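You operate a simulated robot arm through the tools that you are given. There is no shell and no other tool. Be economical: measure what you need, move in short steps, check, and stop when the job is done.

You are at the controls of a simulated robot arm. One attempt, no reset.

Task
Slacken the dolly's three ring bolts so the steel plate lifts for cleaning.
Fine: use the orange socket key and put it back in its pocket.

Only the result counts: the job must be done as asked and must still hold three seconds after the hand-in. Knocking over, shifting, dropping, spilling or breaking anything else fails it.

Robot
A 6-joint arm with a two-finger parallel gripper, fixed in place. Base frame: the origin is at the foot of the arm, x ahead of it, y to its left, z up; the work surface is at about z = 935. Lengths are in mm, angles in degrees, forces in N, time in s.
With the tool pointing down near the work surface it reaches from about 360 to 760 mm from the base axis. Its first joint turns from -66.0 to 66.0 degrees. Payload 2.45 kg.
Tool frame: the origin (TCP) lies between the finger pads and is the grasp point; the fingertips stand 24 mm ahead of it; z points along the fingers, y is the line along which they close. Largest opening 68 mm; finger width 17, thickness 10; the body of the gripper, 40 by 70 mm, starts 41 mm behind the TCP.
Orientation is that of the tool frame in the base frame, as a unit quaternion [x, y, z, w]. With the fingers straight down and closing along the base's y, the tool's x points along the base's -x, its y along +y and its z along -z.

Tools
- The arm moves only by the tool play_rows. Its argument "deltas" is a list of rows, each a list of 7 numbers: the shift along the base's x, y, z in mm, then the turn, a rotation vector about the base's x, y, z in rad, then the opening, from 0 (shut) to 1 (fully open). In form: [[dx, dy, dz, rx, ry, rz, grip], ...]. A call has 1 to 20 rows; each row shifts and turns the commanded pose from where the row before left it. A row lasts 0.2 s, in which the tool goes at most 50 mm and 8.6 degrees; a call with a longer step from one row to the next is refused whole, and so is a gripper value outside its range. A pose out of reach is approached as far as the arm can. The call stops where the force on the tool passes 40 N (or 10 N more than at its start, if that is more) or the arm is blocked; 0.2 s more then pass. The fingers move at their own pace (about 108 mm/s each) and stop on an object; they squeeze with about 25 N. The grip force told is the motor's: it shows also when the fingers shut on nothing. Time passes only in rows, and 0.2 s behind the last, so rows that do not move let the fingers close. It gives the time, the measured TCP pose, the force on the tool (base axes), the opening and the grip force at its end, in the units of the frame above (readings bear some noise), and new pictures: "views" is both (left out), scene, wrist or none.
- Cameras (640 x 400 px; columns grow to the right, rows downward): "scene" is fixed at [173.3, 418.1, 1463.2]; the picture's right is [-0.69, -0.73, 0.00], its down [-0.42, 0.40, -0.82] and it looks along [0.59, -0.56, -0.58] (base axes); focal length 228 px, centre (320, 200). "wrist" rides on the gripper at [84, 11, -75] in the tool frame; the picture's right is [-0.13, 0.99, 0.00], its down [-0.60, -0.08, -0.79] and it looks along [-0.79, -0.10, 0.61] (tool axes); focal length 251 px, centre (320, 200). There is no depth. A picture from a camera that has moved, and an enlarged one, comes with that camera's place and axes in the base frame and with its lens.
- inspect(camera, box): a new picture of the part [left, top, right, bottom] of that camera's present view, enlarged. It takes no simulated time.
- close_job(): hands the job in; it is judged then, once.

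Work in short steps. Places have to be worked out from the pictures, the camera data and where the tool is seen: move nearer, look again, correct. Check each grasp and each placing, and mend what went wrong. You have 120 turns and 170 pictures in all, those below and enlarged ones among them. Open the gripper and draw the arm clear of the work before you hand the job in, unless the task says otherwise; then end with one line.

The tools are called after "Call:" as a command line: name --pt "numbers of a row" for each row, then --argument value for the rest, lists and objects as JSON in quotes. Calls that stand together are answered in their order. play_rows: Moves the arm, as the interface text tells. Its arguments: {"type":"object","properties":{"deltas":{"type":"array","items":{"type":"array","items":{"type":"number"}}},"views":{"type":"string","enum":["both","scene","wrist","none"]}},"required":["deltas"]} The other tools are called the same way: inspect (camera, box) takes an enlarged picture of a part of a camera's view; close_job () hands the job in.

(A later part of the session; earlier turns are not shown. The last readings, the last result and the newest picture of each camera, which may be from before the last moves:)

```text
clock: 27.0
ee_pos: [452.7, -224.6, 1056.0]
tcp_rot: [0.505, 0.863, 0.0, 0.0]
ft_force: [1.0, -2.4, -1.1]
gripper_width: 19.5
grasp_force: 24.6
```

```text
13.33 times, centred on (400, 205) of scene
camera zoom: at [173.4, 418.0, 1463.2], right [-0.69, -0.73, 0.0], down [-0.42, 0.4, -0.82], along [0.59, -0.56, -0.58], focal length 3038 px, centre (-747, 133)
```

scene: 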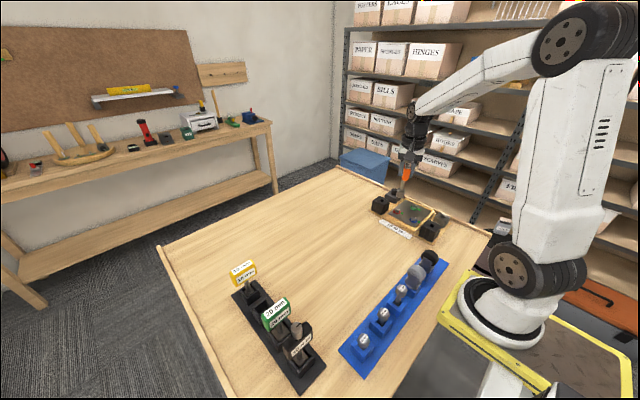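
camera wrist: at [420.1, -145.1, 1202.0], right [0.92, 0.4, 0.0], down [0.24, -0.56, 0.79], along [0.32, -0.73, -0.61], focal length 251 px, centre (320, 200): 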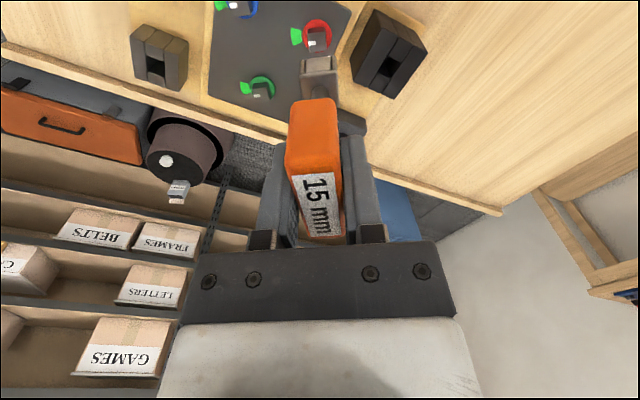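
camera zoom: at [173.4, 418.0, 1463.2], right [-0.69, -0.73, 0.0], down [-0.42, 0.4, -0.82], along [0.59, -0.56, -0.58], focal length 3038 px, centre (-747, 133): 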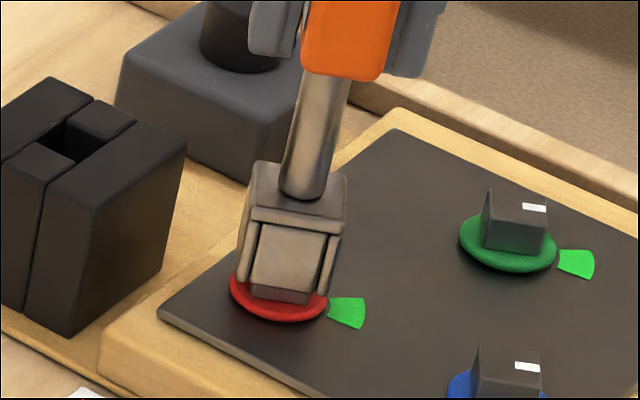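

The socket is sliding over the head with almost no force. I continue down until it seats.

Call:
play_rows --pt "0 0 -1 0 0 0 0" --pt "0 0 -1 0 0 0 0" --pt "0 0 -1 0 0 0 0" --pt "0 0 -1 0 0 0 0" --views "none"

Call:
inspect --camera "scene" --box '[376, 190, 424, 220]'

```text
clock: 28.0
ee_pos: [451.4, -224.8, 1051.3]
tcp_rot: [0.505, 0.863, 0.001, 0.001]
ft_force: [0.8, -3.5, -1.0]
gripper_width: 20.1
grasp_force: 24.7
```

```text
13.33 times, centred on (400, 205) of scene
camera zoom: at [173.4, 418.0, 1463.2], right [-0.69, -0.73, 0.0], down [-0.42, 0.4, -0.82], along [0.59, -0.56, -0.58], focal length 3038 px, centre (-747, 133)
```

zoom: 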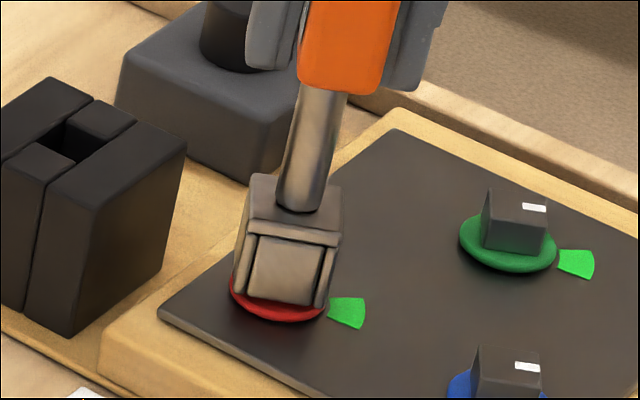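

The socket is seated around the red head. Now I turn anticlockwise, first about 29°, and check the load.

Call:
play_rows --pt "0 0 0 0 0 0.1 0" --pt "0 0 0 0 0 0.1 0" --pt "0 0 0 0 0 0.1 0" --pt "0 0 0 0 0 0.1 0" --pt "0 0 0 0 0 0.1 0" --views "wrist"

Call:
inspect --camera "scene" --box '[376, 180, 440, 220]'

```text
clock: 29.2
ee_pos: [452.7, -225.1, 1052.5]
tcp_rot: [0.275, 0.961, 0.0, 0.001]
ft_force: [3.5, -6.9, -3.1]
gripper_width: 20.0
grasp_force: 24.8
camera wrist: at [387.7, -171.4, 1127.9], right [0.63, 0.77, 0.0], down [0.47, -0.39, 0.79], along [0.61, -0.5, -0.61], focal length 251 px, centre (320, 200)
```

wrist: 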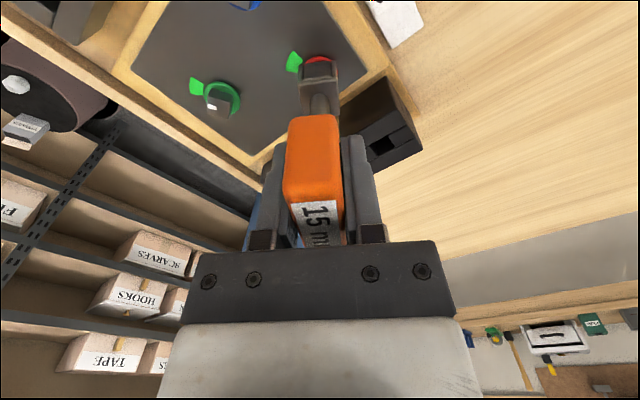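

```text
10.00 times, centred on (408, 200) of scene
camera zoom: at [173.5, 417.9, 1463.2], right [-0.69, -0.73, 0.0], down [-0.42, 0.4, -0.82], along [0.59, -0.56, -0.58], focal length 2278 px, centre (-560, 200)
```

zoom: 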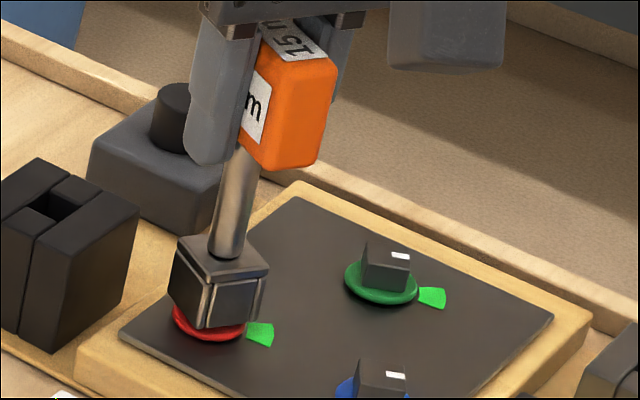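

The key turned with the tool and took the bolt with it. I continue anticlockwise.

Call:
play_rows --pt "0 0 0 0 0 0.1 0" --pt "0 0 0 0 0 0.1 0" --pt "0 0 0 0 0 0.1 0" --pt "0 0 0 0 0 0.1 0" --pt "0 0 0 0 0 0.1 0" --pt "0 0 0 0 0 0.1 0" --pt "0 0 0 0 0 0.1 0" --pt "0 0 0 0 0 0.1 0" --pt "0 0 0 0 0 0.1 0" --pt "0 0 0 0 0 0.1 0" --pt "0 0 0 0 0 0 0" --views "wrist"

Call:
inspect --camera "scene" --box '[376, 180, 440, 220]'

```text
clock: 31.6
ee_pos: [452.5, -224.0, 1051.3]
tcp_rot: [-0.219, 0.976, 0.0, -0.001]
ft_force: [-1.2, 1.3, -2.2]
gripper_width: 19.6
grasp_force: 25.1
camera wrist: at [372.7, -251.2, 1127.9], right [-0.31, 0.95, 0.0], down [0.58, 0.19, 0.79], along [0.75, 0.24, -0.61], focal length 251 px, centre (320, 200)
```

wrist: 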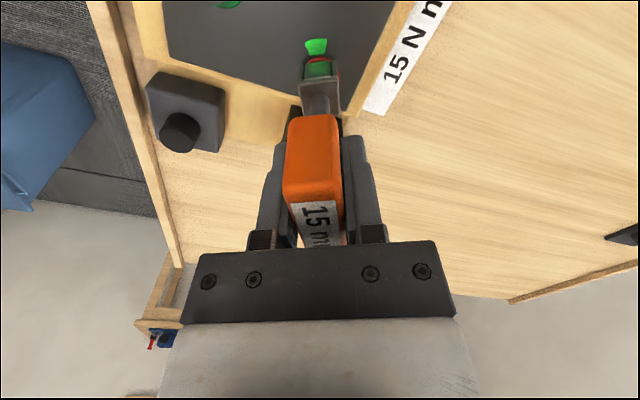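

```text
10.00 times, centred on (408, 200) of scene
camera zoom: at [173.4, 418.1, 1463.2], right [-0.69, -0.73, 0.0], down [-0.42, 0.4, -0.82], along [0.59, -0.56, -0.58], focal length 2278 px, centre (-560, 200)
```

zoom: 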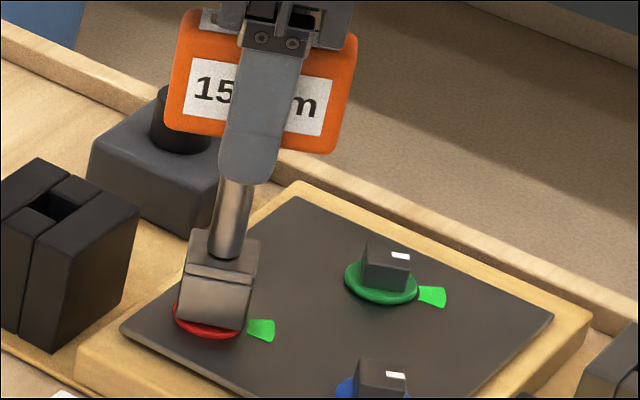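

That is about 84° turned with little load. I add roughly 35° more for a definite slackening, then lift off and look at the mark.

Call:
play_rows --pt "0 0 0 0 0 0.1 0" --pt "0 0 0 0 0 0.1 0" --pt "0 0 0 0 0 0.1 0" --pt "0 0 0 0 0 0.1 0" --pt "0 0 0 0 0 0.1 0" --pt "0 0 0 0 0 0.1 0" --pt "0 0 0 0 0 0 0" --views "none"

```text
clock: 33.2
ee_pos: [452.3, -225.5, 1053.2]
tcp_rot: [-0.498, 0.867, 0.001, 0.0]
ft_force: [-0.8, 0.2, -1.5]
gripper_width: 19.8
grasp_force: 24.7
```

Call:
play_rows --pt "0 0 5 0 0 0 0" --pt "0 0 10 0 0 0 0" --pt "0 0 15 0 0 0 0" --pt "0 0 10 0 0 0 0" --pt "0 0 0 0 0 0 0" --views "wrist"

Call:
inspect --camera "scene" --box '[376, 180, 440, 220]'

```text
clock: 34.4
ee_pos: [452.6, -225.3, 1092.8]
tcp_rot: [-0.496, 0.868, -0.001, 0.0]
ft_force: [-0.1, -0.8, -2.0]
gripper_width: 20.2
grasp_force: 25.0
camera wrist: at [402.0, -292.2, 1167.7], right [-0.79, 0.61, 0.0], down [0.37, 0.48, 0.79], along [0.49, 0.63, -0.61], focal length 251 px, centre (320, 200)
```

wrist: 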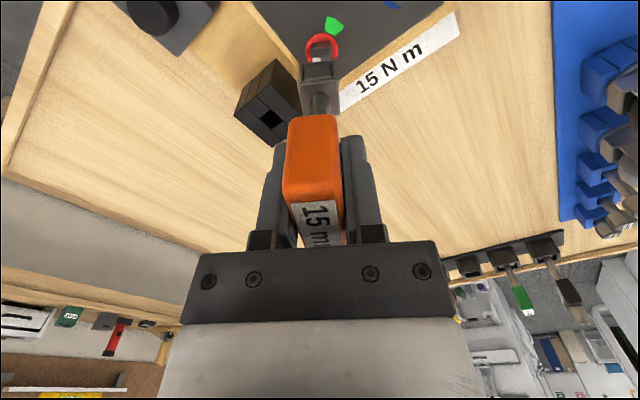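

```text
10.00 times, centred on (408, 200) of scene
camera zoom: at [173.4, 418.1, 1463.2], right [-0.69, -0.73, 0.0], down [-0.42, 0.4, -0.82], along [0.59, -0.56, -0.58], focal length 2278 px, centre (-560, 200)
```

zoom: 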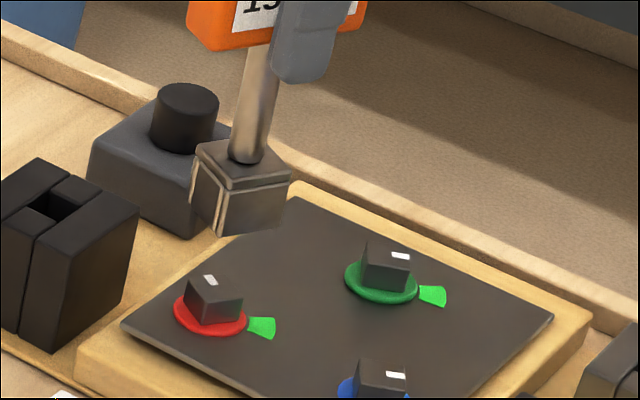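

The red bolt's mark has turned about 120° out of the green wedge. Next I go to the blue bolt at about (389.6, -225.2), winding the tool back to yaw -60°.

Call:
play_rows --pt "0 0 10 0 0 -0.1 0" --pt "-5 0 0 0 0 -0.142 0" --pt "-5 0 0 0 0 -0.142 0" --pt "-5 0 0 0 0 -0.142 0" --pt "-5 0 0 0 0 -0.142 0" --pt "-5 0 0 0 0 -0.142 0" --pt "-5 0 0 0 0 -0.142 0" --pt "-5 0 0 0 0 -0.142 0" --pt "-5 0 0 0 0 -0.142 0" --pt "-5 0 0 0 0 -0.142 0" --pt "-5 0 0 0 0 -0.142 0" --pt "-5 0 0 0 0 -0.142 0" --pt "-5 0 0 0 0 -0.142 0" --pt "-2.8 0 0 0 0 -0.142 0" --pt "0 0 0 0 0 -0.142 0" --pt "0 0 -15 0 0 0 0" --pt "0 0 -15 0 0 0 0" --pt "0 0 0 0 0 0 0" --views "none"

Call:
inspect --camera "wrist" --box '[272, 20, 368, 80]'

Call:
inspect --camera "scene" --box '[390, 200, 438, 230]'

```text
clock: 38.2
ee_pos: [389.9, -225.9, 1072.2]
tcp_rot: [0.501, 0.865, 0.001, 0.0]
ft_force: [-0.8, 0.2, -2.1]
gripper_width: 19.8
grasp_force: 24.7
```

```text
6.67 times, centred on (320, 50) of wrist
camera zoom: at [358.1, -147.3, 1148.1], right [0.92, 0.38, 0.0], down [0.23, -0.56, 0.79], along [0.3, -0.73, -0.61], focal length 1676 px, centre (320, 1200)
```

zoom: 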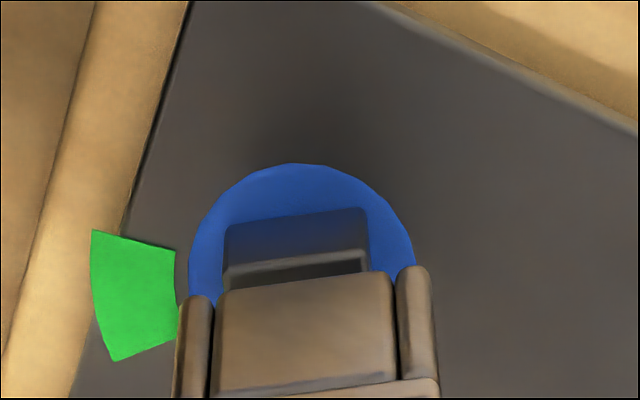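

```text
13.33 times, centred on (414, 215) of scene
camera zoom: at [173.4, 418.1, 1463.2], right [-0.69, -0.73, 0.0], down [-0.42, 0.4, -0.82], along [0.59, -0.56, -0.58], focal length 3038 px, centre (-933, 0)
```

zoom: 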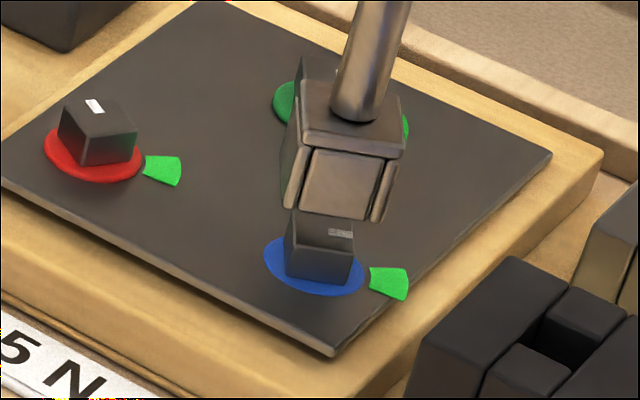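

The ring sits 1.7 mm left of the socket axis. I shift (-1.6, -0.6) and lower toward the head.

Call:
play_rows --pt "-1.6 -0.6 0 0 0 0 0" --pt "0 0 -4 0 0 0 0" --pt "0 0 -3 0 0 0 0" --pt "0 0 0 0 0 0 0" --views "none"

Call:
inspect --camera "wrist" --box '[272, 20, 368, 80]'

Call:
inspect --camera "scene" --box '[390, 200, 438, 230]'

```text
clock: 39.2
ee_pos: [388.5, -226.0, 1064.9]
tcp_rot: [0.499, 0.866, -0.001, 0.001]
ft_force: [0.8, 0.2, -2.0]
gripper_width: 20.0
grasp_force: 25.0
```

```text
6.67 times, centred on (320, 50) of wrist
camera zoom: at [356.6, -148.1, 1141.4], right [0.92, 0.38, 0.0], down [0.23, -0.56, 0.79], along [0.3, -0.73, -0.61], focal length 1676 px, centre (320, 1200)
```

zoom: 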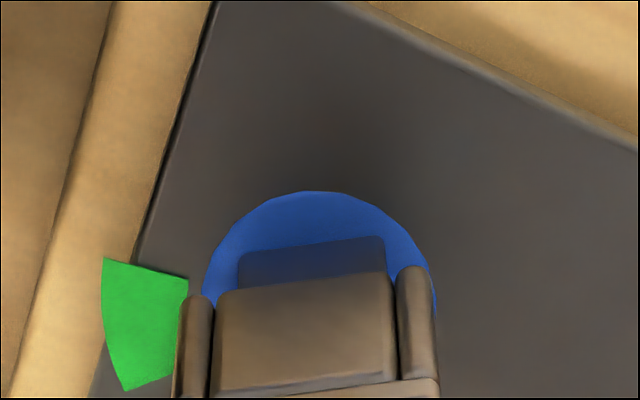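

```text
13.33 times, centred on (414, 215) of scene
camera zoom: at [173.4, 418.1, 1463.2], right [-0.69, -0.73, 0.0], down [-0.42, 0.4, -0.82], along [0.59, -0.56, -0.58], focal length 3038 px, centre (-933, 0)
```

zoom: 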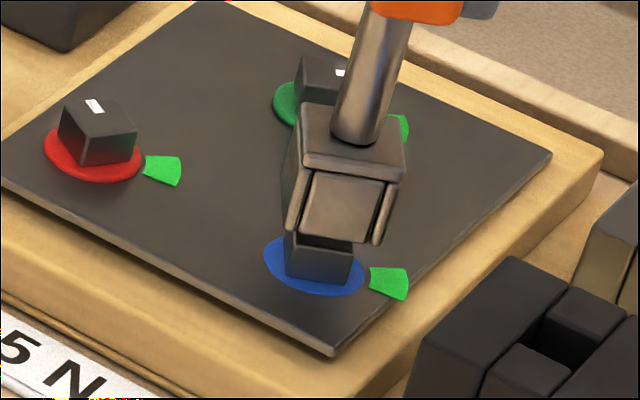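

Laterally it is centred. I nudge 0.3 mm in depth and lower in 1 mm steps.

Call:
play_rows --pt "0.1 -0.3 0 0 0 0 0" --pt "0 0 -2 0 0 0 0" --pt "0 0 -1 0 0 0 0" --pt "0 0 -1 0 0 0 0" --pt "0 0 -1 0 0 0 0" --views "none"

Call:
inspect --camera "wrist" --box '[272, 20, 368, 80]'

```text
clock: 40.4
ee_pos: [389.2, -225.1, 1060.3]
tcp_rot: [0.501, 0.866, 0.0, 0.0]
ft_force: [0.1, 0.9, -2.3]
gripper_width: 19.7
grasp_force: 24.9
```

```text
6.67 times, centred on (320, 50) of wrist
camera zoom: at [357.1, -147.3, 1135.9], right [0.92, 0.38, 0.0], down [0.23, -0.56, 0.79], along [0.3, -0.73, -0.61], focal length 1676 px, centre (320, 1200)
```

zoom: 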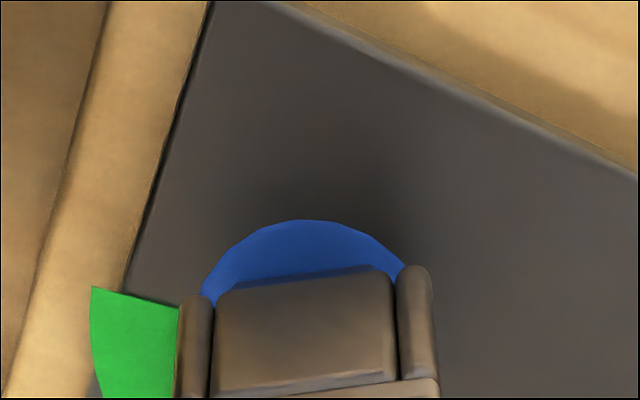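

No contact so far; I continue down to the seating depth.

Call:
play_rows --pt "0 0 -1 0 0 0 0" --pt "0 0 -1 0 0 0 0" --pt "0 0 -1 0 0 0 0" --pt "0 0 -1 0 0 0 0" --views "none"

Call:
inspect --camera "scene" --box '[390, 200, 438, 230]'

```text
clock: 41.4
ee_pos: [390.1, -227.3, 1055.4]
tcp_rot: [0.5, 0.866, 0.0, 0.0]
ft_force: [0.1, -0.1, -2.6]
gripper_width: 19.9
grasp_force: 25.5
```

```text
13.33 times, centred on (414, 215) of scene
camera zoom: at [173.4, 418.1, 1463.2], right [-0.69, -0.73, 0.0], down [-0.42, 0.4, -0.82], along [0.59, -0.56, -0.58], focal length 3038 px, centre (-933, 0)
```

zoom: 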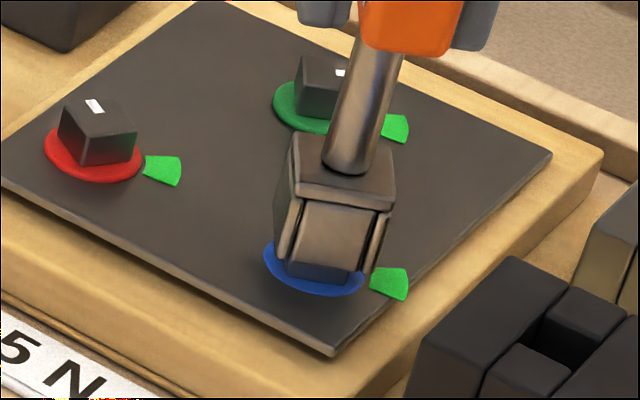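

The socket is over the blue head without force. I go 4 mm deeper and then turn anticlockwise about 29° to check engagement.

Call:
play_rows --pt "0 0 -1 0 0 0 0" --pt "0 0 -1 0 0 0 0" --pt "0 0 -1 0 0 0 0" --pt "0 0 -1 0 0 0 0" --pt "0 0 0 0 0 0.1 0" --pt "0 0 0 0 0 0.1 0" --pt "0 0 0 0 0 0.1 0" --pt "0 0 0 0 0 0.1 0" --pt "0 0 0 0 0 0.1 0" --pt "0 0 0 0 0 0 0" --views "none"

Call:
inspect --camera "scene" --box '[390, 190, 454, 230]'

Call:
inspect --camera "wrist" --box '[240, 20, 400, 120]'

```text
clock: 43.6
ee_pos: [388.9, -225.8, 1051.4]
tcp_rot: [0.27, 0.963, 0.0, 0.001]
ft_force: [1.8, 2.5, -4.2]
gripper_width: 19.7
grasp_force: 24.6
```

```text
10.00 times, centred on (422, 210) of scene
camera zoom: at [173.5, 418.1, 1463.2], right [-0.69, -0.73, 0.0], down [-0.42, 0.4, -0.82], along [0.59, -0.56, -0.58], focal length 2278 px, centre (-700, 100)
```

zoom: 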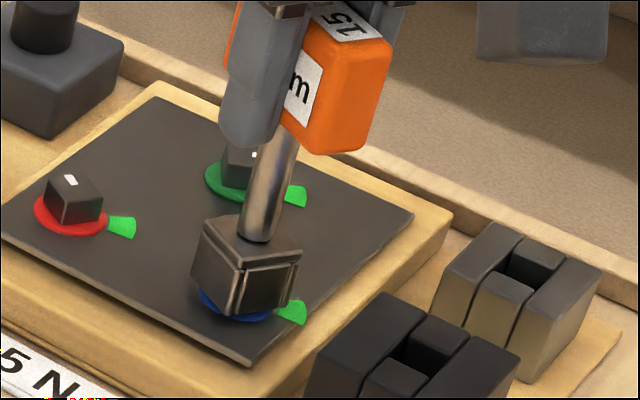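

```text
4.00 times, centred on (320, 70) of wrist
camera zoom: at [323.0, -172.8, 1127.7], right [0.63, 0.78, 0.0], down [0.48, -0.38, 0.79], along [0.62, -0.5, -0.61], focal length 1006 px, centre (320, 720)
```

zoom: 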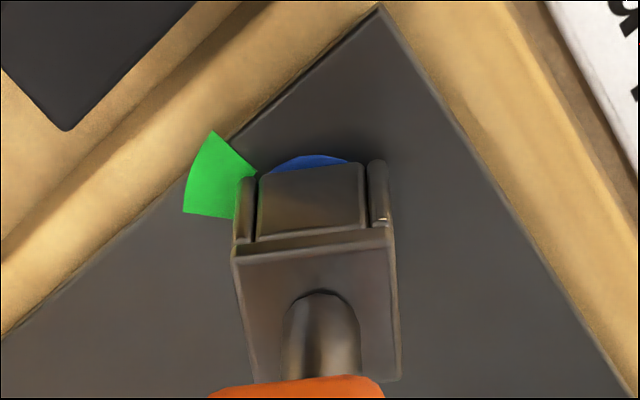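

The key is engaged and turning. I finish the turn (about 90° more), then lift and check.

Call:
play_rows --pt "0 0 0 0 0 0.1 0" --pt "0 0 0 0 0 0.1 0" --pt "0 0 0 0 0 0.1 0" --pt "0 0 0 0 0 0.1 0" --pt "0 0 0 0 0 0.1 0" --pt "0 0 0 0 0 0.1 0" --pt "0 0 0 0 0 0.1 0" --pt "0 0 0 0 0 0.1 0" --pt "0 0 0 0 0 0.1 0" --pt "0 0 0 0 0 0.1 0" --pt "0 0 0 0 0 0.1 0" --pt "0 0 0 0 0 0.1 0" --pt "0 0 0 0 0 0.1 0" --pt "0 0 0 0 0 0.1 0" --pt "0 0 0 0 0 0.1 0" --pt "0 0 0 0 0 0.1 0" --pt "0 0 0 0 0 0 0" --views "none"

Call:
play_rows --pt "0 0 5 0 0 0 0" --pt "0 0 10 0 0 0 0" --pt "0 0 15 0 0 0 0" --pt "0 0 15 0 0 0 0" --pt "0 0 0 0 0 0 0" --views "none"

Call:
inspect --camera "scene" --box '[390, 190, 454, 230]'

```text
clock: 47.2
ee_pos: [389.1, -225.4, 1050.9]
tcp_rot: [-0.503, 0.864, -0.001, 0.0]
ft_force: [4.9, 5.9, 0.8]
gripper_width: 20.1
grasp_force: 25.1
```

```text
clock: 48.4
ee_pos: [390.0, -226.2, 1097.0]
tcp_rot: [-0.502, 0.865, 0.0, 0.0]
ft_force: [-0.7, 0.2, -2.5]
gripper_width: 20.1
grasp_force: 25.1
```

```text
10.00 times, centred on (422, 210) of scene
camera zoom: at [173.4, 418.1, 1463.2], right [-0.69, -0.73, 0.0], down [-0.42, 0.4, -0.82], along [0.59, -0.56, -0.58], focal length 2278 px, centre (-700, 100)
```

zoom: 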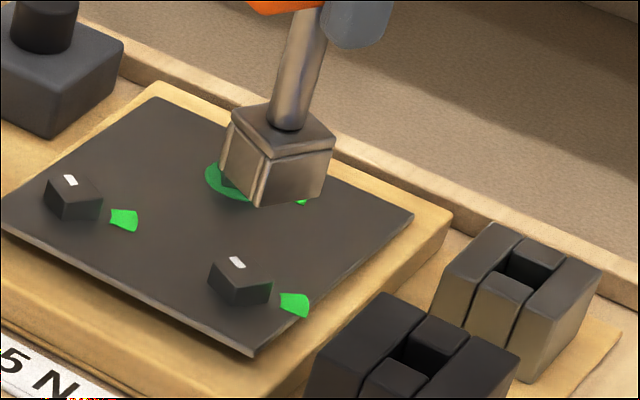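

The red and blue rings are no longer visible, so the plate may have risen there. I move toward the green bolt with the tool wound back and look.

Call:
play_rows --pt "0 0 10 0 0 -0.1 0" --pt "3 -5 0 0 0 -0.142 0" --pt "3 -5 0 0 0 -0.142 0" --pt "3 -5 0 0 0 -0.142 0" --pt "3 -5 0 0 0 -0.142 0" --pt "3 -5 0 0 0 -0.142 0" --pt "3 -5 0 0 0 -0.142 0" --pt "3 -5 0 0 0 -0.142 0" --pt "3 -5 0 0 0 -0.142 0" --pt "3 -5 0 0 0 -0.142 0" --pt "3 -5 0 0 0 -0.142 0" --pt "1.5 -5 0 0 0 -0.142 0" --pt "0 -5 0 0 0 -0.142 0" --pt "0 -3 0 0 0 -0.142 0" --pt "0 0 0 0 0 -0.142 0" --pt "0 0 0 0 0 0 0" --views "wrist"

Call:
inspect --camera "scene" --box '[376, 190, 440, 230]'

Call:
inspect --camera "wrist" --box '[240, 0, 400, 100]'

```text
clock: 51.8
ee_pos: [419.6, -289.0, 1106.0]
tcp_rot: [0.496, 0.868, 0.0, -0.001]
ft_force: [0.3, 0.1, -2.1]
gripper_width: 19.7
grasp_force: 24.7
camera wrist: at [387.5, -210.9, 1183.5], right [0.92, 0.39, 0.0], down [0.24, -0.56, 0.79], along [0.31, -0.73, -0.61], focal length 251 px, centre (320, 200)
```

wrist: 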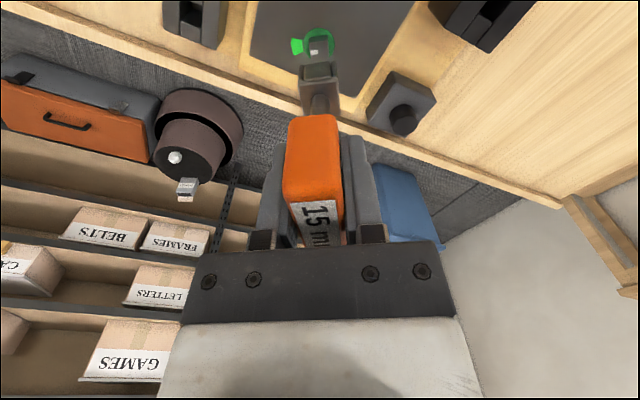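

```text
10.00 times, centred on (408, 210) of scene
camera zoom: at [173.4, 418.1, 1463.2], right [-0.69, -0.73, 0.0], down [-0.42, 0.4, -0.82], along [0.59, -0.56, -0.58], focal length 2278 px, centre (-560, 100)
```

zoom: 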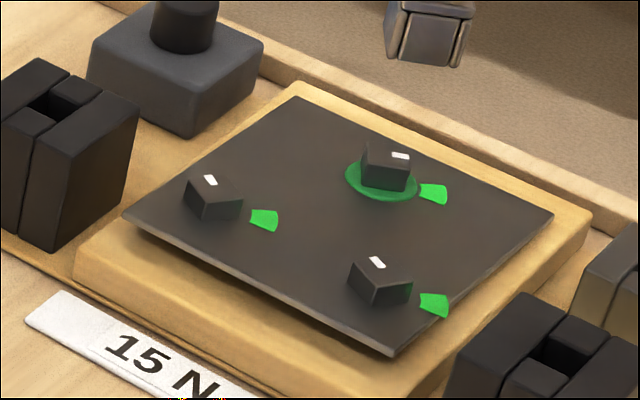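

```text
4.00 times, centred on (320, 50) of wrist
camera zoom: at [387.5, -210.9, 1183.5], right [0.92, 0.39, 0.0], down [0.24, -0.56, 0.79], along [0.31, -0.73, -0.61], focal length 1006 px, centre (320, 800)
```

zoom: 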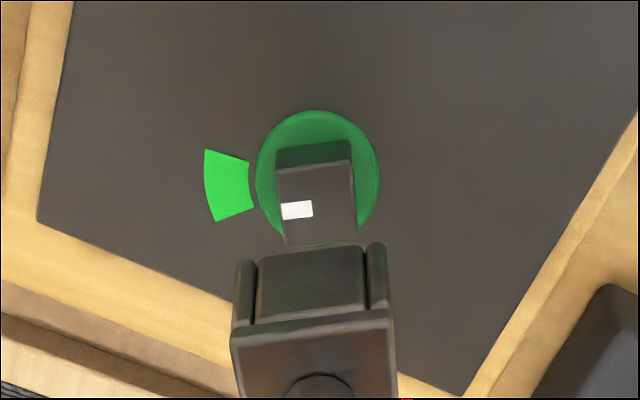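

The plate has risen at the red and blue side, which confirms the direction and that both are slack. The green bolt is laterally aligned; I lower to hover height.

Call:
play_rows --pt "0 0 -18 0 0 0 0" --pt "0 0 -18 0 0 0 0" --pt "0 0 -4 0 0 0 0" --pt "0 0 0 0 0 0 0" --views "none"

Call:
inspect --camera "wrist" --box '[272, 20, 368, 80]'

Call:
inspect --camera "scene" --box '[390, 185, 438, 215]'

```text
clock: 52.8
ee_pos: [420.0, -289.1, 1066.6]
tcp_rot: [0.495, 0.869, 0.0, 0.0]
ft_force: [-0.2, -0.5, -3.0]
gripper_width: 19.8
grasp_force: 25.1
```

```text
6.67 times, centred on (320, 50) of wrist
camera zoom: at [387.4, -211.2, 1142.8], right [0.92, 0.39, 0.0], down [0.24, -0.56, 0.79], along [0.31, -0.73, -0.61], focal length 1676 px, centre (320, 1200)
```

zoom: 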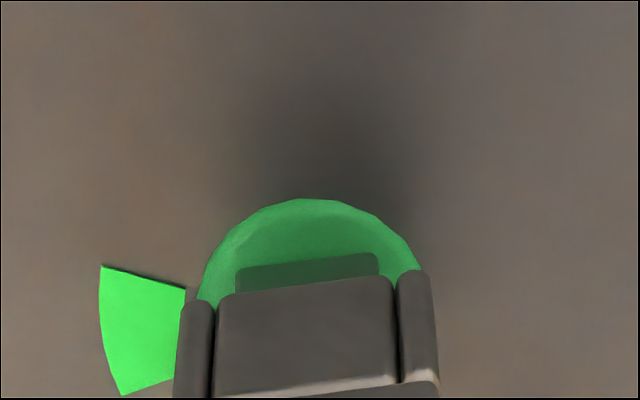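

```text
13.33 times, centred on (414, 200) of scene
camera zoom: at [173.4, 418.1, 1463.2], right [-0.69, -0.73, 0.0], down [-0.42, 0.4, -0.82], along [0.59, -0.56, -0.58], focal length 3038 px, centre (-933, 200)
```

zoom: 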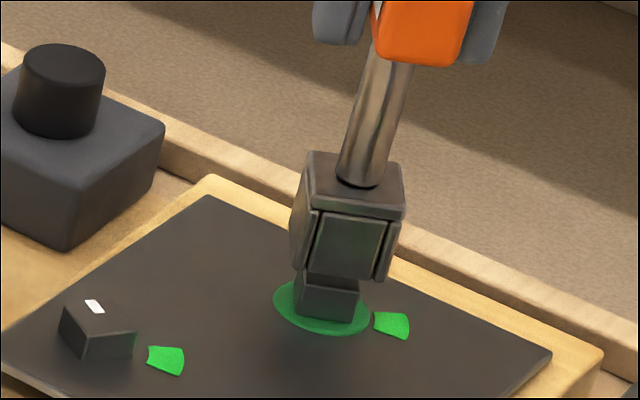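

The ring is about 0.7 mm left and about 1 mm deeper than in the successful alignments. I correct, trim yaw by -0.02 rad, and lower in small steps.

Call:
play_rows --pt "-0.2 -1.2 0 0 0 -0.02 0" --pt "0 0 -2 0 0 0 0" --pt "0 0 -2 0 0 0 0" --pt "0 0 -1 0 0 0 0" --pt "0 0 -1 0 0 0 0" --views "none"

Call:
inspect --camera "wrist" --box '[272, 20, 368, 80]'

Call:
inspect --camera "scene" --box '[390, 185, 438, 215]'

```text
clock: 54.0
ee_pos: [419.4, -289.8, 1061.1]
tcp_rot: [0.505, 0.863, 0.0, 0.0]
ft_force: [0.1, -0.7, -1.9]
gripper_width: 19.8
grasp_force: 25.2
```

```text
6.67 times, centred on (320, 50) of wrist
camera zoom: at [388.4, -210.9, 1137.0], right [0.93, 0.38, 0.0], down [0.23, -0.56, 0.79], along [0.3, -0.74, -0.61], focal length 1676 px, centre (320, 1200)
```

zoom: 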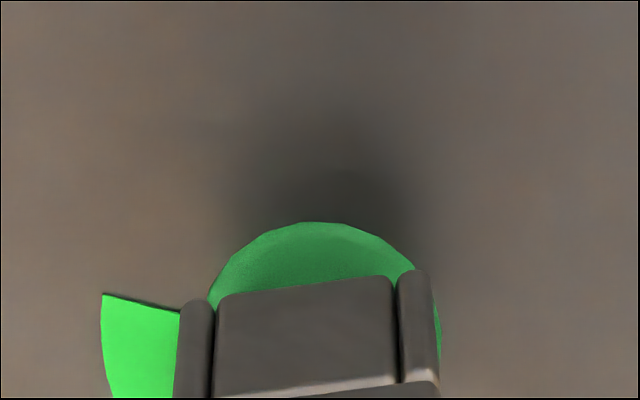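

```text
13.33 times, centred on (414, 200) of scene
camera zoom: at [173.4, 418.1, 1463.2], right [-0.69, -0.73, 0.0], down [-0.42, 0.4, -0.82], along [0.59, -0.56, -0.58], focal length 3038 px, centre (-933, 200)
```

zoom: 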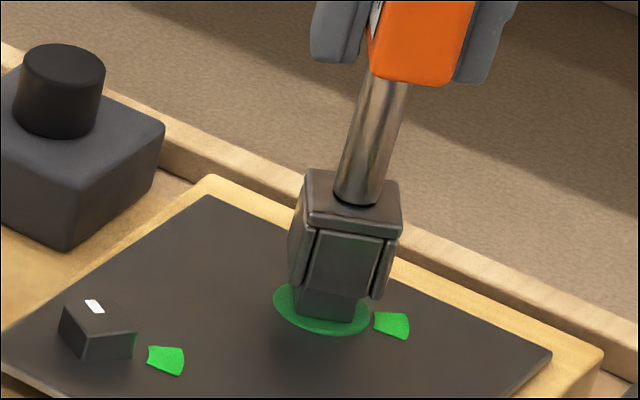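

Call:
play_rows --pt "0.4 -0.4 0 0 0 0 0" --pt "0 0 -1 0 0 0 0" --pt "0 0 -1 0 0 0 0" --pt "0 0 -1 0 0 0 0" --pt "0 0 -1 0 0 0 0" --views "none"

Call:
inspect --camera "scene" --box '[390, 185, 438, 215]'

```text
clock: 55.2
ee_pos: [421.1, -291.2, 1056.9]
tcp_rot: [0.505, 0.863, 0.0, 0.0]
ft_force: [0.0, -0.3, -1.9]
gripper_width: 20.0
grasp_force: 24.6
```

```text
13.33 times, centred on (414, 200) of scene
camera zoom: at [173.4, 418.1, 1463.2], right [-0.69, -0.73, 0.0], down [-0.42, 0.4, -0.82], along [0.59, -0.56, -0.58], focal length 3038 px, centre (-933, 200)
```

zoom: 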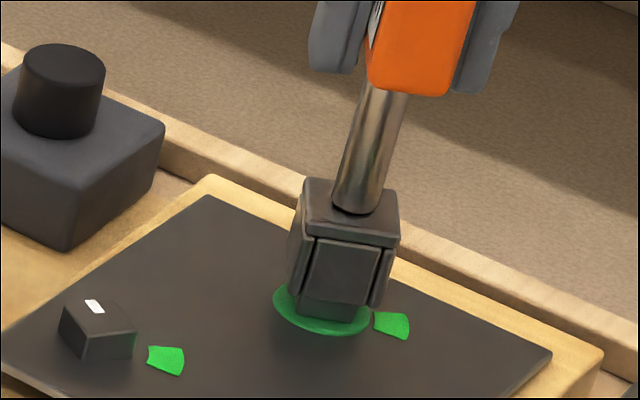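

The socket is sliding on freely. I go the last 5 mm down and turn 29°.

Call:
play_rows --pt "0 0 -1 0 0 0 0" --pt "0 0 -1 0 0 0 0" --pt "0 0 -1 0 0 0 0" --pt "0 0 -1 0 0 0 0" --pt "0 0 -1 0 0 0 0" --pt "0 0 0 0 0 0.1 0" --pt "0 0 0 0 0 0.1 0" --pt "0 0 0 0 0 0.1 0" --pt "0 0 0 0 0 0.1 0" --pt "0 0 0 0 0 0.1 0" --pt "0 0 0 0 0 0 0" --views "none"

Call:
inspect --camera "scene" --box '[376, 180, 440, 220]'

```text
clock: 57.6
ee_pos: [420.8, -290.2, 1051.3]
tcp_rot: [0.275, 0.962, 0.0, -0.001]
ft_force: [-0.4, 1.8, -7.3]
gripper_width: 19.9
grasp_force: 24.8
```

```text
10.00 times, centred on (408, 200) of scene
camera zoom: at [173.4, 418.1, 1463.2], right [-0.69, -0.73, 0.0], down [-0.42, 0.4, -0.82], along [0.59, -0.56, -0.58], focal length 2278 px, centre (-560, 200)
```

zoom: 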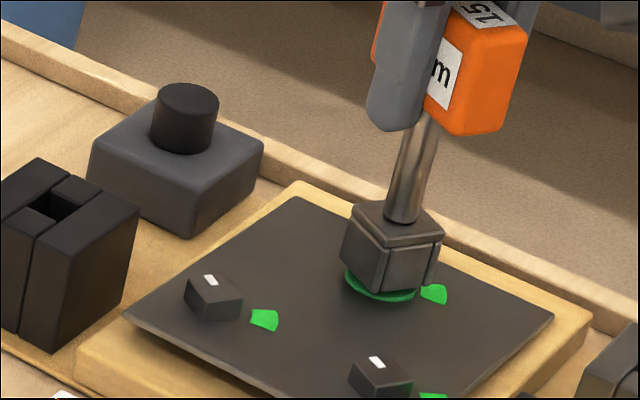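

It is turning. I finish the remaining 92°, then lift off.

Call:
play_rows --pt "0 0 0 0 0 0.1 0" --pt "0 0 0 0 0 0.1 0" --pt "0 0 0 0 0 0.1 0" --pt "0 0 0 0 0 0.1 0" --pt "0 0 0 0 0 0.1 0" --pt "0 0 0 0 0 0.1 0" --pt "0 0 0 0 0 0.1 0" --pt "0 0 0 0 0 0.1 0" --pt "0 0 0 0 0 0.1 0" --pt "0 0 0 0 0 0.1 0" --pt "0 0 0 0 0 0.1 0" --pt "0 0 0 0 0 0.1 0" --pt "0 0 0 0 0 0.1 0" --pt "0 0 0 0 0 0.1 0" --pt "0 0 0 0 0 0.1 0" --pt "0 0 0 0 0 0.1 0" --pt "0 0 0 0 0 0 0" --views "none"

Call:
play_rows --pt "0 0 5 0 0 0 0" --pt "0 0 10 0 0 0 0" --pt "0 0 15 0 0 0 0" --pt "0 0 25 0 0 0 0" --pt "0 0 25 0 0 0 0" --pt "0 0 0 0 0 0 0" --views "none"

Call:
inspect --camera "scene" --box '[376, 190, 440, 230]'

```text
clock: 61.2
ee_pos: [420.0, -290.1, 1052.6]
tcp_rot: [-0.5, 0.866, -0.001, 0.001]
ft_force: [0.7, 2.4, -3.2]
gripper_width: 20.0
grasp_force: 25.2
```

```text
clock: 62.6
ee_pos: [420.1, -289.6, 1131.1]
tcp_rot: [-0.498, 0.867, -0.001, 0.0]
ft_force: [-0.1, 0.3, -1.6]
gripper_width: 20.0
grasp_force: 24.9
```

```text
10.00 times, centred on (408, 210) of scene
camera zoom: at [173.4, 418.1, 1463.2], right [-0.69, -0.73, 0.0], down [-0.42, 0.4, -0.82], along [0.59, -0.56, -0.58], focal length 2278 px, centre (-560, 100)
```

zoom: 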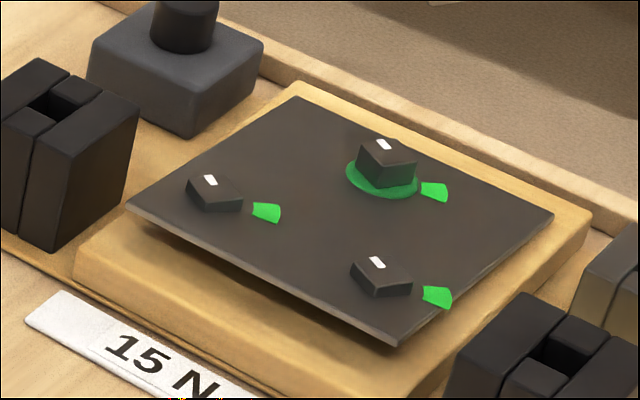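

All three marks are out of their wedges and the plate is lifting. Now I return the key: rise, travel to above its pocket, and turn back to yaw -90°.

Call:
play_rows --pt "0 0 30 0 0 0 0" --pt "0 0 25 0 0 0 0" --pt "2.5 34 0 0 0 -0.145 0" --pt "2.5 34 0 0 0 -0.145 0" --pt "2.5 34 0 0 0 -0.145 0" --pt "2.5 34 0 0 0 -0.145 0" --pt "2.5 34 0 0 0 -0.145 0" --pt "2.5 34 0 0 0 -0.145 0" --pt "2.5 34 0 0 0 -0.145 0" --pt "2.5 34 0 0 0 -0.145 0" --pt "2.5 34 0 0 0 -0.145 0" --pt "2.5 34 0 0 0 -0.145 0" --pt "2.5 34 0 0 0 -0.145 0" --pt "2.5 34 0 0 0 -0.145 0" --pt "2.5 34 0 0 0 -0.145 0" --pt "2.5 34 0 0 0 -0.145 0" --pt "2.5 34 0 0 0 -0.145 0" --pt "2.5 34 0 0 0 -0.145 0" --pt "2.8 34 0 0 0 -0.145 0" --pt "2.8 32 0 0 0 -0.145 0" --views "none"

Call:
play_rows --pt "0 0 0 0 0 0 0"

Call:
inspect --camera "wrist" --box '[240, 0, 400, 100]'

Call:
inspect --camera "scene" --box '[226, 230, 290, 290]'

```text
clock: 66.8
ee_pos: [466.3, 318.3, 1185.8]
tcp_rot: [0.707, 0.707, 0.001, 0.0]
ft_force: [0.5, -0.5, -2.3]
gripper_width: 19.9
grasp_force: 25.1
```

```text
clock: 67.2
ee_pos: [465.9, 317.8, 1186.0]
tcp_rot: [0.707, 0.707, 0.0, 0.0]
ft_force: [0.2, -0.2, -2.0]
gripper_width: 20.1
grasp_force: 25.0
camera wrist: at [477.6, 401.8, 1262.0], right [0.99, -0.13, 0.0], down [-0.08, -0.6, 0.79], along [-0.1, -0.79, -0.61], focal length 251 px, centre (320, 200)
```

scene: 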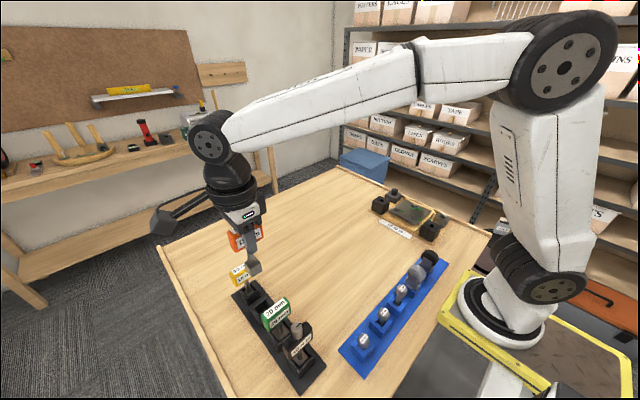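
wrist: 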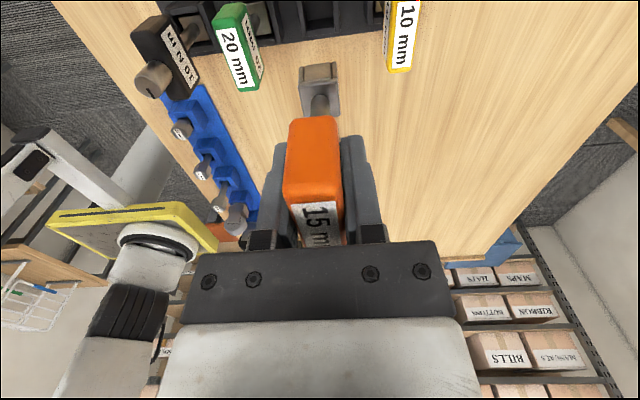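

```text
4.00 times, centred on (320, 50) of wrist
camera zoom: at [477.6, 401.8, 1262.0], right [0.99, -0.13, 0.0], down [-0.08, -0.6, 0.79], along [-0.1, -0.79, -0.61], focal length 1006 px, centre (320, 800)
```

zoom: 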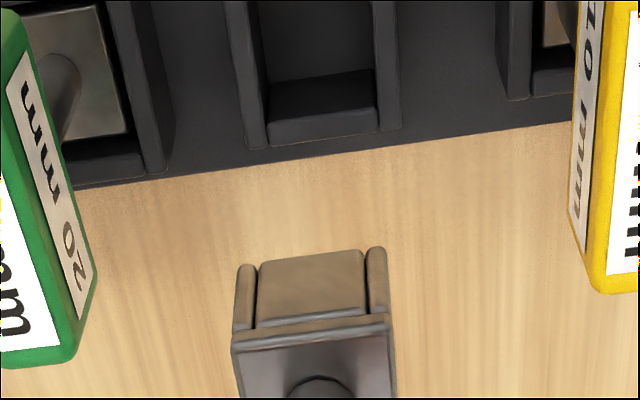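

```text
6.67 times, centred on (258, 260) of scene
camera zoom: at [173.4, 418.1, 1463.2], right [-0.69, -0.73, 0.0], down [-0.42, 0.4, -0.82], along [0.59, -0.56, -0.58], focal length 1519 px, centre (733, -200)
```

zoom: 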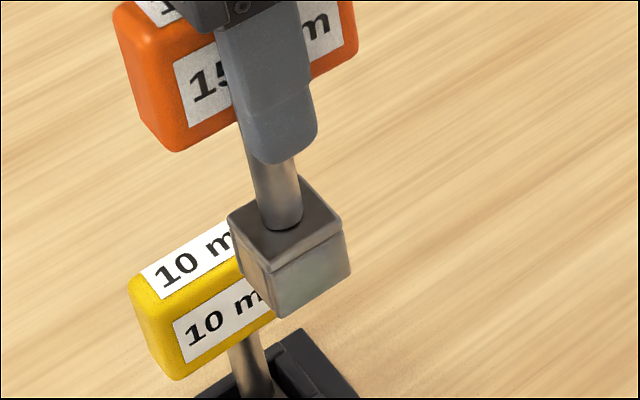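

The key has slid up about 11 mm in the grip, so it should seat near TCP z≈1026. I line up at (465.6, 320.9) and lower to just above the pocket for a look.

Call:
play_rows --pt "-0.2 2.9 -25 0 0 0 0" --pt "0 0 -30 0 0 0 0" --pt "0 0 -30 0 0 0 0" --pt "0 0 -20 0 0 0 0" --pt "0 0 0 0 0 0 0" --views "none"

Call:
inspect --camera "wrist" --box '[240, 0, 400, 100]'

Call:
inspect --camera "scene" --box '[226, 260, 290, 310]'

```text
clock: 68.4
ee_pos: [467.0, 320.9, 1082.1]
tcp_rot: [0.706, 0.708, 0.0, 0.001]
ft_force: [0.9, 0.2, -1.9]
gripper_width: 20.0
grasp_force: 25.0
```

```text
4.00 times, centred on (320, 50) of wrist
camera zoom: at [476.7, 405.2, 1158.7], right [0.99, -0.13, 0.0], down [-0.08, -0.6, 0.79], along [-0.1, -0.79, -0.61], focal length 1006 px, centre (320, 800)
```

zoom: 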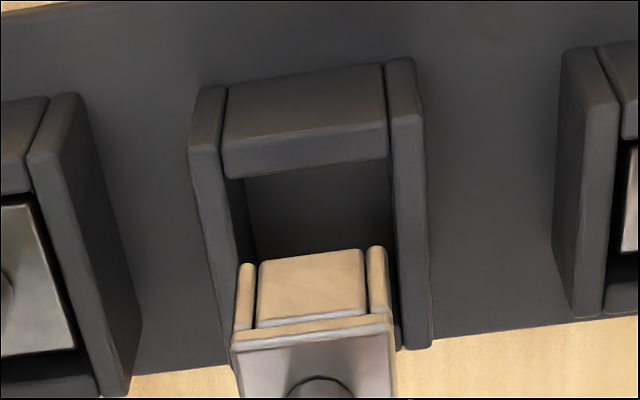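

```text
8.00 times, centred on (258, 285) of scene
camera zoom: at [173.4, 418.1, 1463.2], right [-0.69, -0.73, 0.0], down [-0.42, 0.4, -0.82], along [0.59, -0.56, -0.58], focal length 1822 px, centre (816, -480)
```

zoom: 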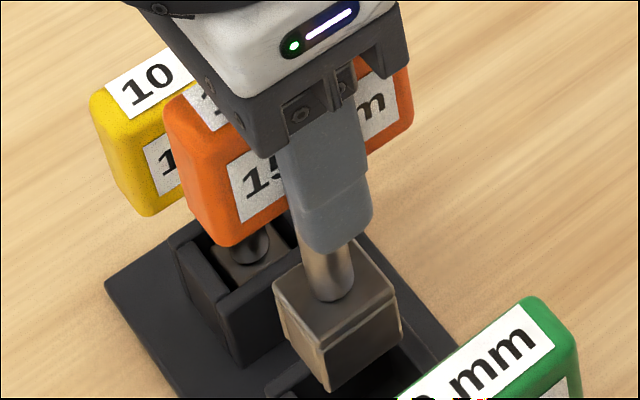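

The socket is centred over the pocket. I lower gently with force checks.

Call:
play_rows --pt "0 0 -6 0 0 0 0" --pt "0 0 -6 0 0 0 0" --pt "0 0 -4 0 0 0 0" --pt "0 0 -4 0 0 0 0" --pt "0 0 0 0 0 0 0" --views "none"

Call:
inspect --camera "wrist" --box '[240, 0, 400, 100]'

Call:
inspect --camera "scene" --box '[226, 260, 290, 310]'

```text
clock: 69.6
ee_pos: [465.7, 320.7, 1062.7]
tcp_rot: [0.706, 0.709, 0.0, 0.0]
ft_force: [0.6, -0.1, -1.7]
gripper_width: 20.1
grasp_force: 25.2
```

```text
4.00 times, centred on (320, 50) of wrist
camera zoom: at [476.7, 405.8, 1137.9], right [0.99, -0.13, 0.0], down [-0.08, -0.6, 0.79], along [-0.1, -0.79, -0.61], focal length 1006 px, centre (320, 800)
```

zoom: 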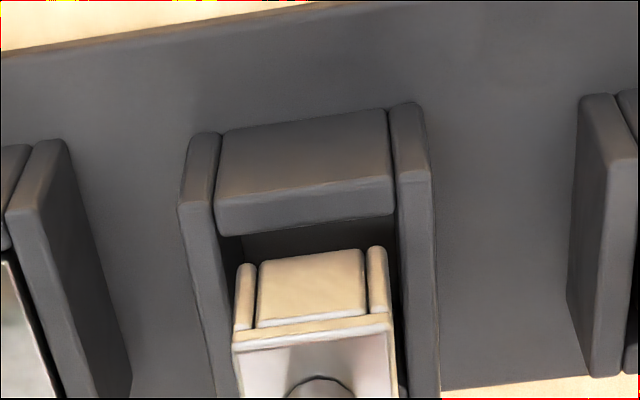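

```text
8.00 times, centred on (258, 285) of scene
camera zoom: at [173.4, 418.1, 1463.2], right [-0.69, -0.73, 0.0], down [-0.42, 0.4, -0.82], along [0.59, -0.56, -0.58], focal length 1822 px, centre (816, -480)
```

zoom: 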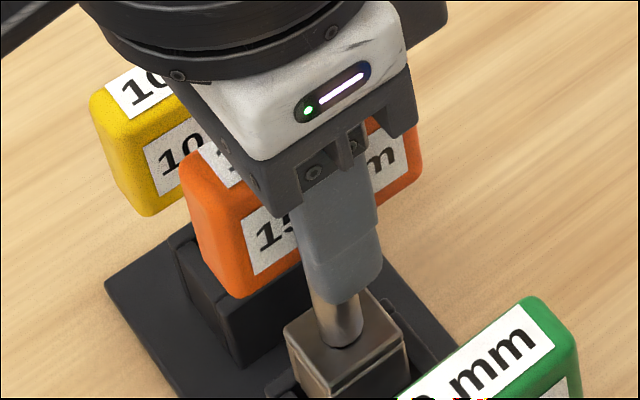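

It is aligned and unloaded. I continue down in 3 mm steps.

Call:
play_rows --pt "0 0 -3 0 0 0 0" --pt "0 0 -3 0 0 0 0" --pt "0 0 -3 0 0 0 0" --pt "0 0 -3 0 0 0 0" --pt "0 0 -3 0 0 0 0" --pt "0 0 -3 0 0 0 0" --views "none"

Call:
inspect --camera "wrist" --box '[240, 0, 400, 100]'

Call:
inspect --camera "scene" --box '[226, 260, 306, 310]'

```text
clock: 71.0
ee_pos: [466.2, 322.3, 1044.6]
tcp_rot: [0.706, 0.708, 0.0, 0.0]
ft_force: [-0.3, 0.4, -1.6]
gripper_width: 19.9
grasp_force: 25.1
```

```text
4.00 times, centred on (320, 50) of wrist
camera zoom: at [477.4, 406.4, 1120.3], right [0.99, -0.13, 0.0], down [-0.08, -0.6, 0.79], along [-0.1, -0.79, -0.61], focal length 1006 px, centre (320, 800)
```

zoom: 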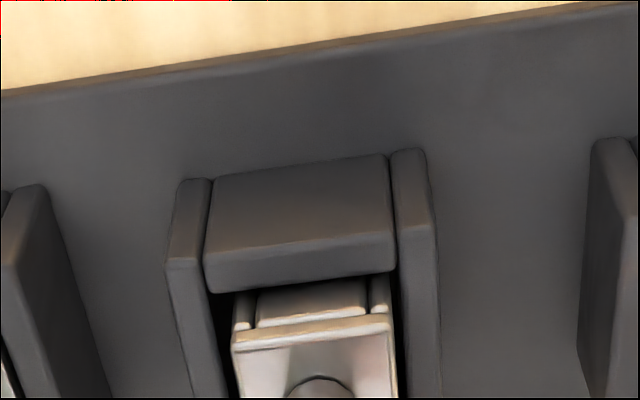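

```text
8.00 times, centred on (266, 285) of scene
camera zoom: at [173.4, 418.1, 1463.2], right [-0.69, -0.73, 0.0], down [-0.42, 0.4, -0.82], along [0.59, -0.56, -0.58], focal length 1822 px, centre (752, -480)
```

zoom: 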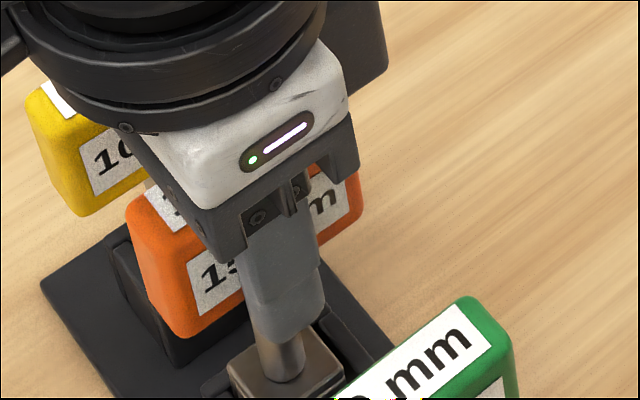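

The socket is entering the pocket. I continue to the seat.

Call:
play_rows --pt "-0.7 0 -3 0 0 0 0" --pt "0 0 -3 0 0 0 0" --pt "0 0 -3 0 0 0 0" --pt "0 0 -3 0 0 0 0" --pt "0 0 -2 0 0 0 0" --pt "0 0 -2 0 0 0 0" --pt "0 0 0 0 0 0 0" --views "none"

Call:
inspect --camera "wrist" --box '[240, 0, 400, 100]'

Call:
inspect --camera "scene" --box '[226, 260, 306, 310]'

```text
clock: 72.6
ee_pos: [464.7, 322.6, 1027.9]
tcp_rot: [0.706, 0.708, -0.001, -0.002]
ft_force: [-0.8, -0.6, -1.9]
gripper_width: 20.0
grasp_force: 24.7
```

```text
4.00 times, centred on (320, 50) of wrist
camera zoom: at [475.9, 406.5, 1104.1], right [0.99, -0.13, 0.0], down [-0.08, -0.6, 0.79], along [-0.1, -0.79, -0.61], focal length 1006 px, centre (320, 800)
```

zoom: 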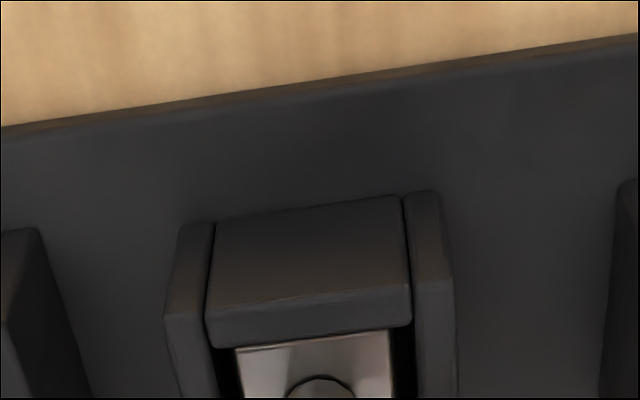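

```text
8.00 times, centred on (266, 285) of scene
camera zoom: at [173.4, 418.1, 1463.2], right [-0.69, -0.73, 0.0], down [-0.42, 0.4, -0.82], along [0.59, -0.56, -0.58], focal length 1822 px, centre (752, -480)
```

zoom: 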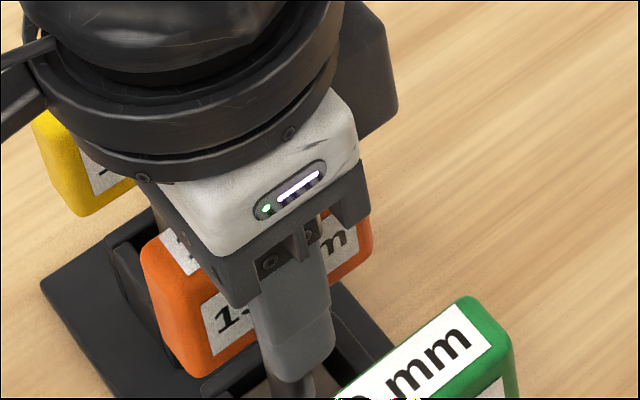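

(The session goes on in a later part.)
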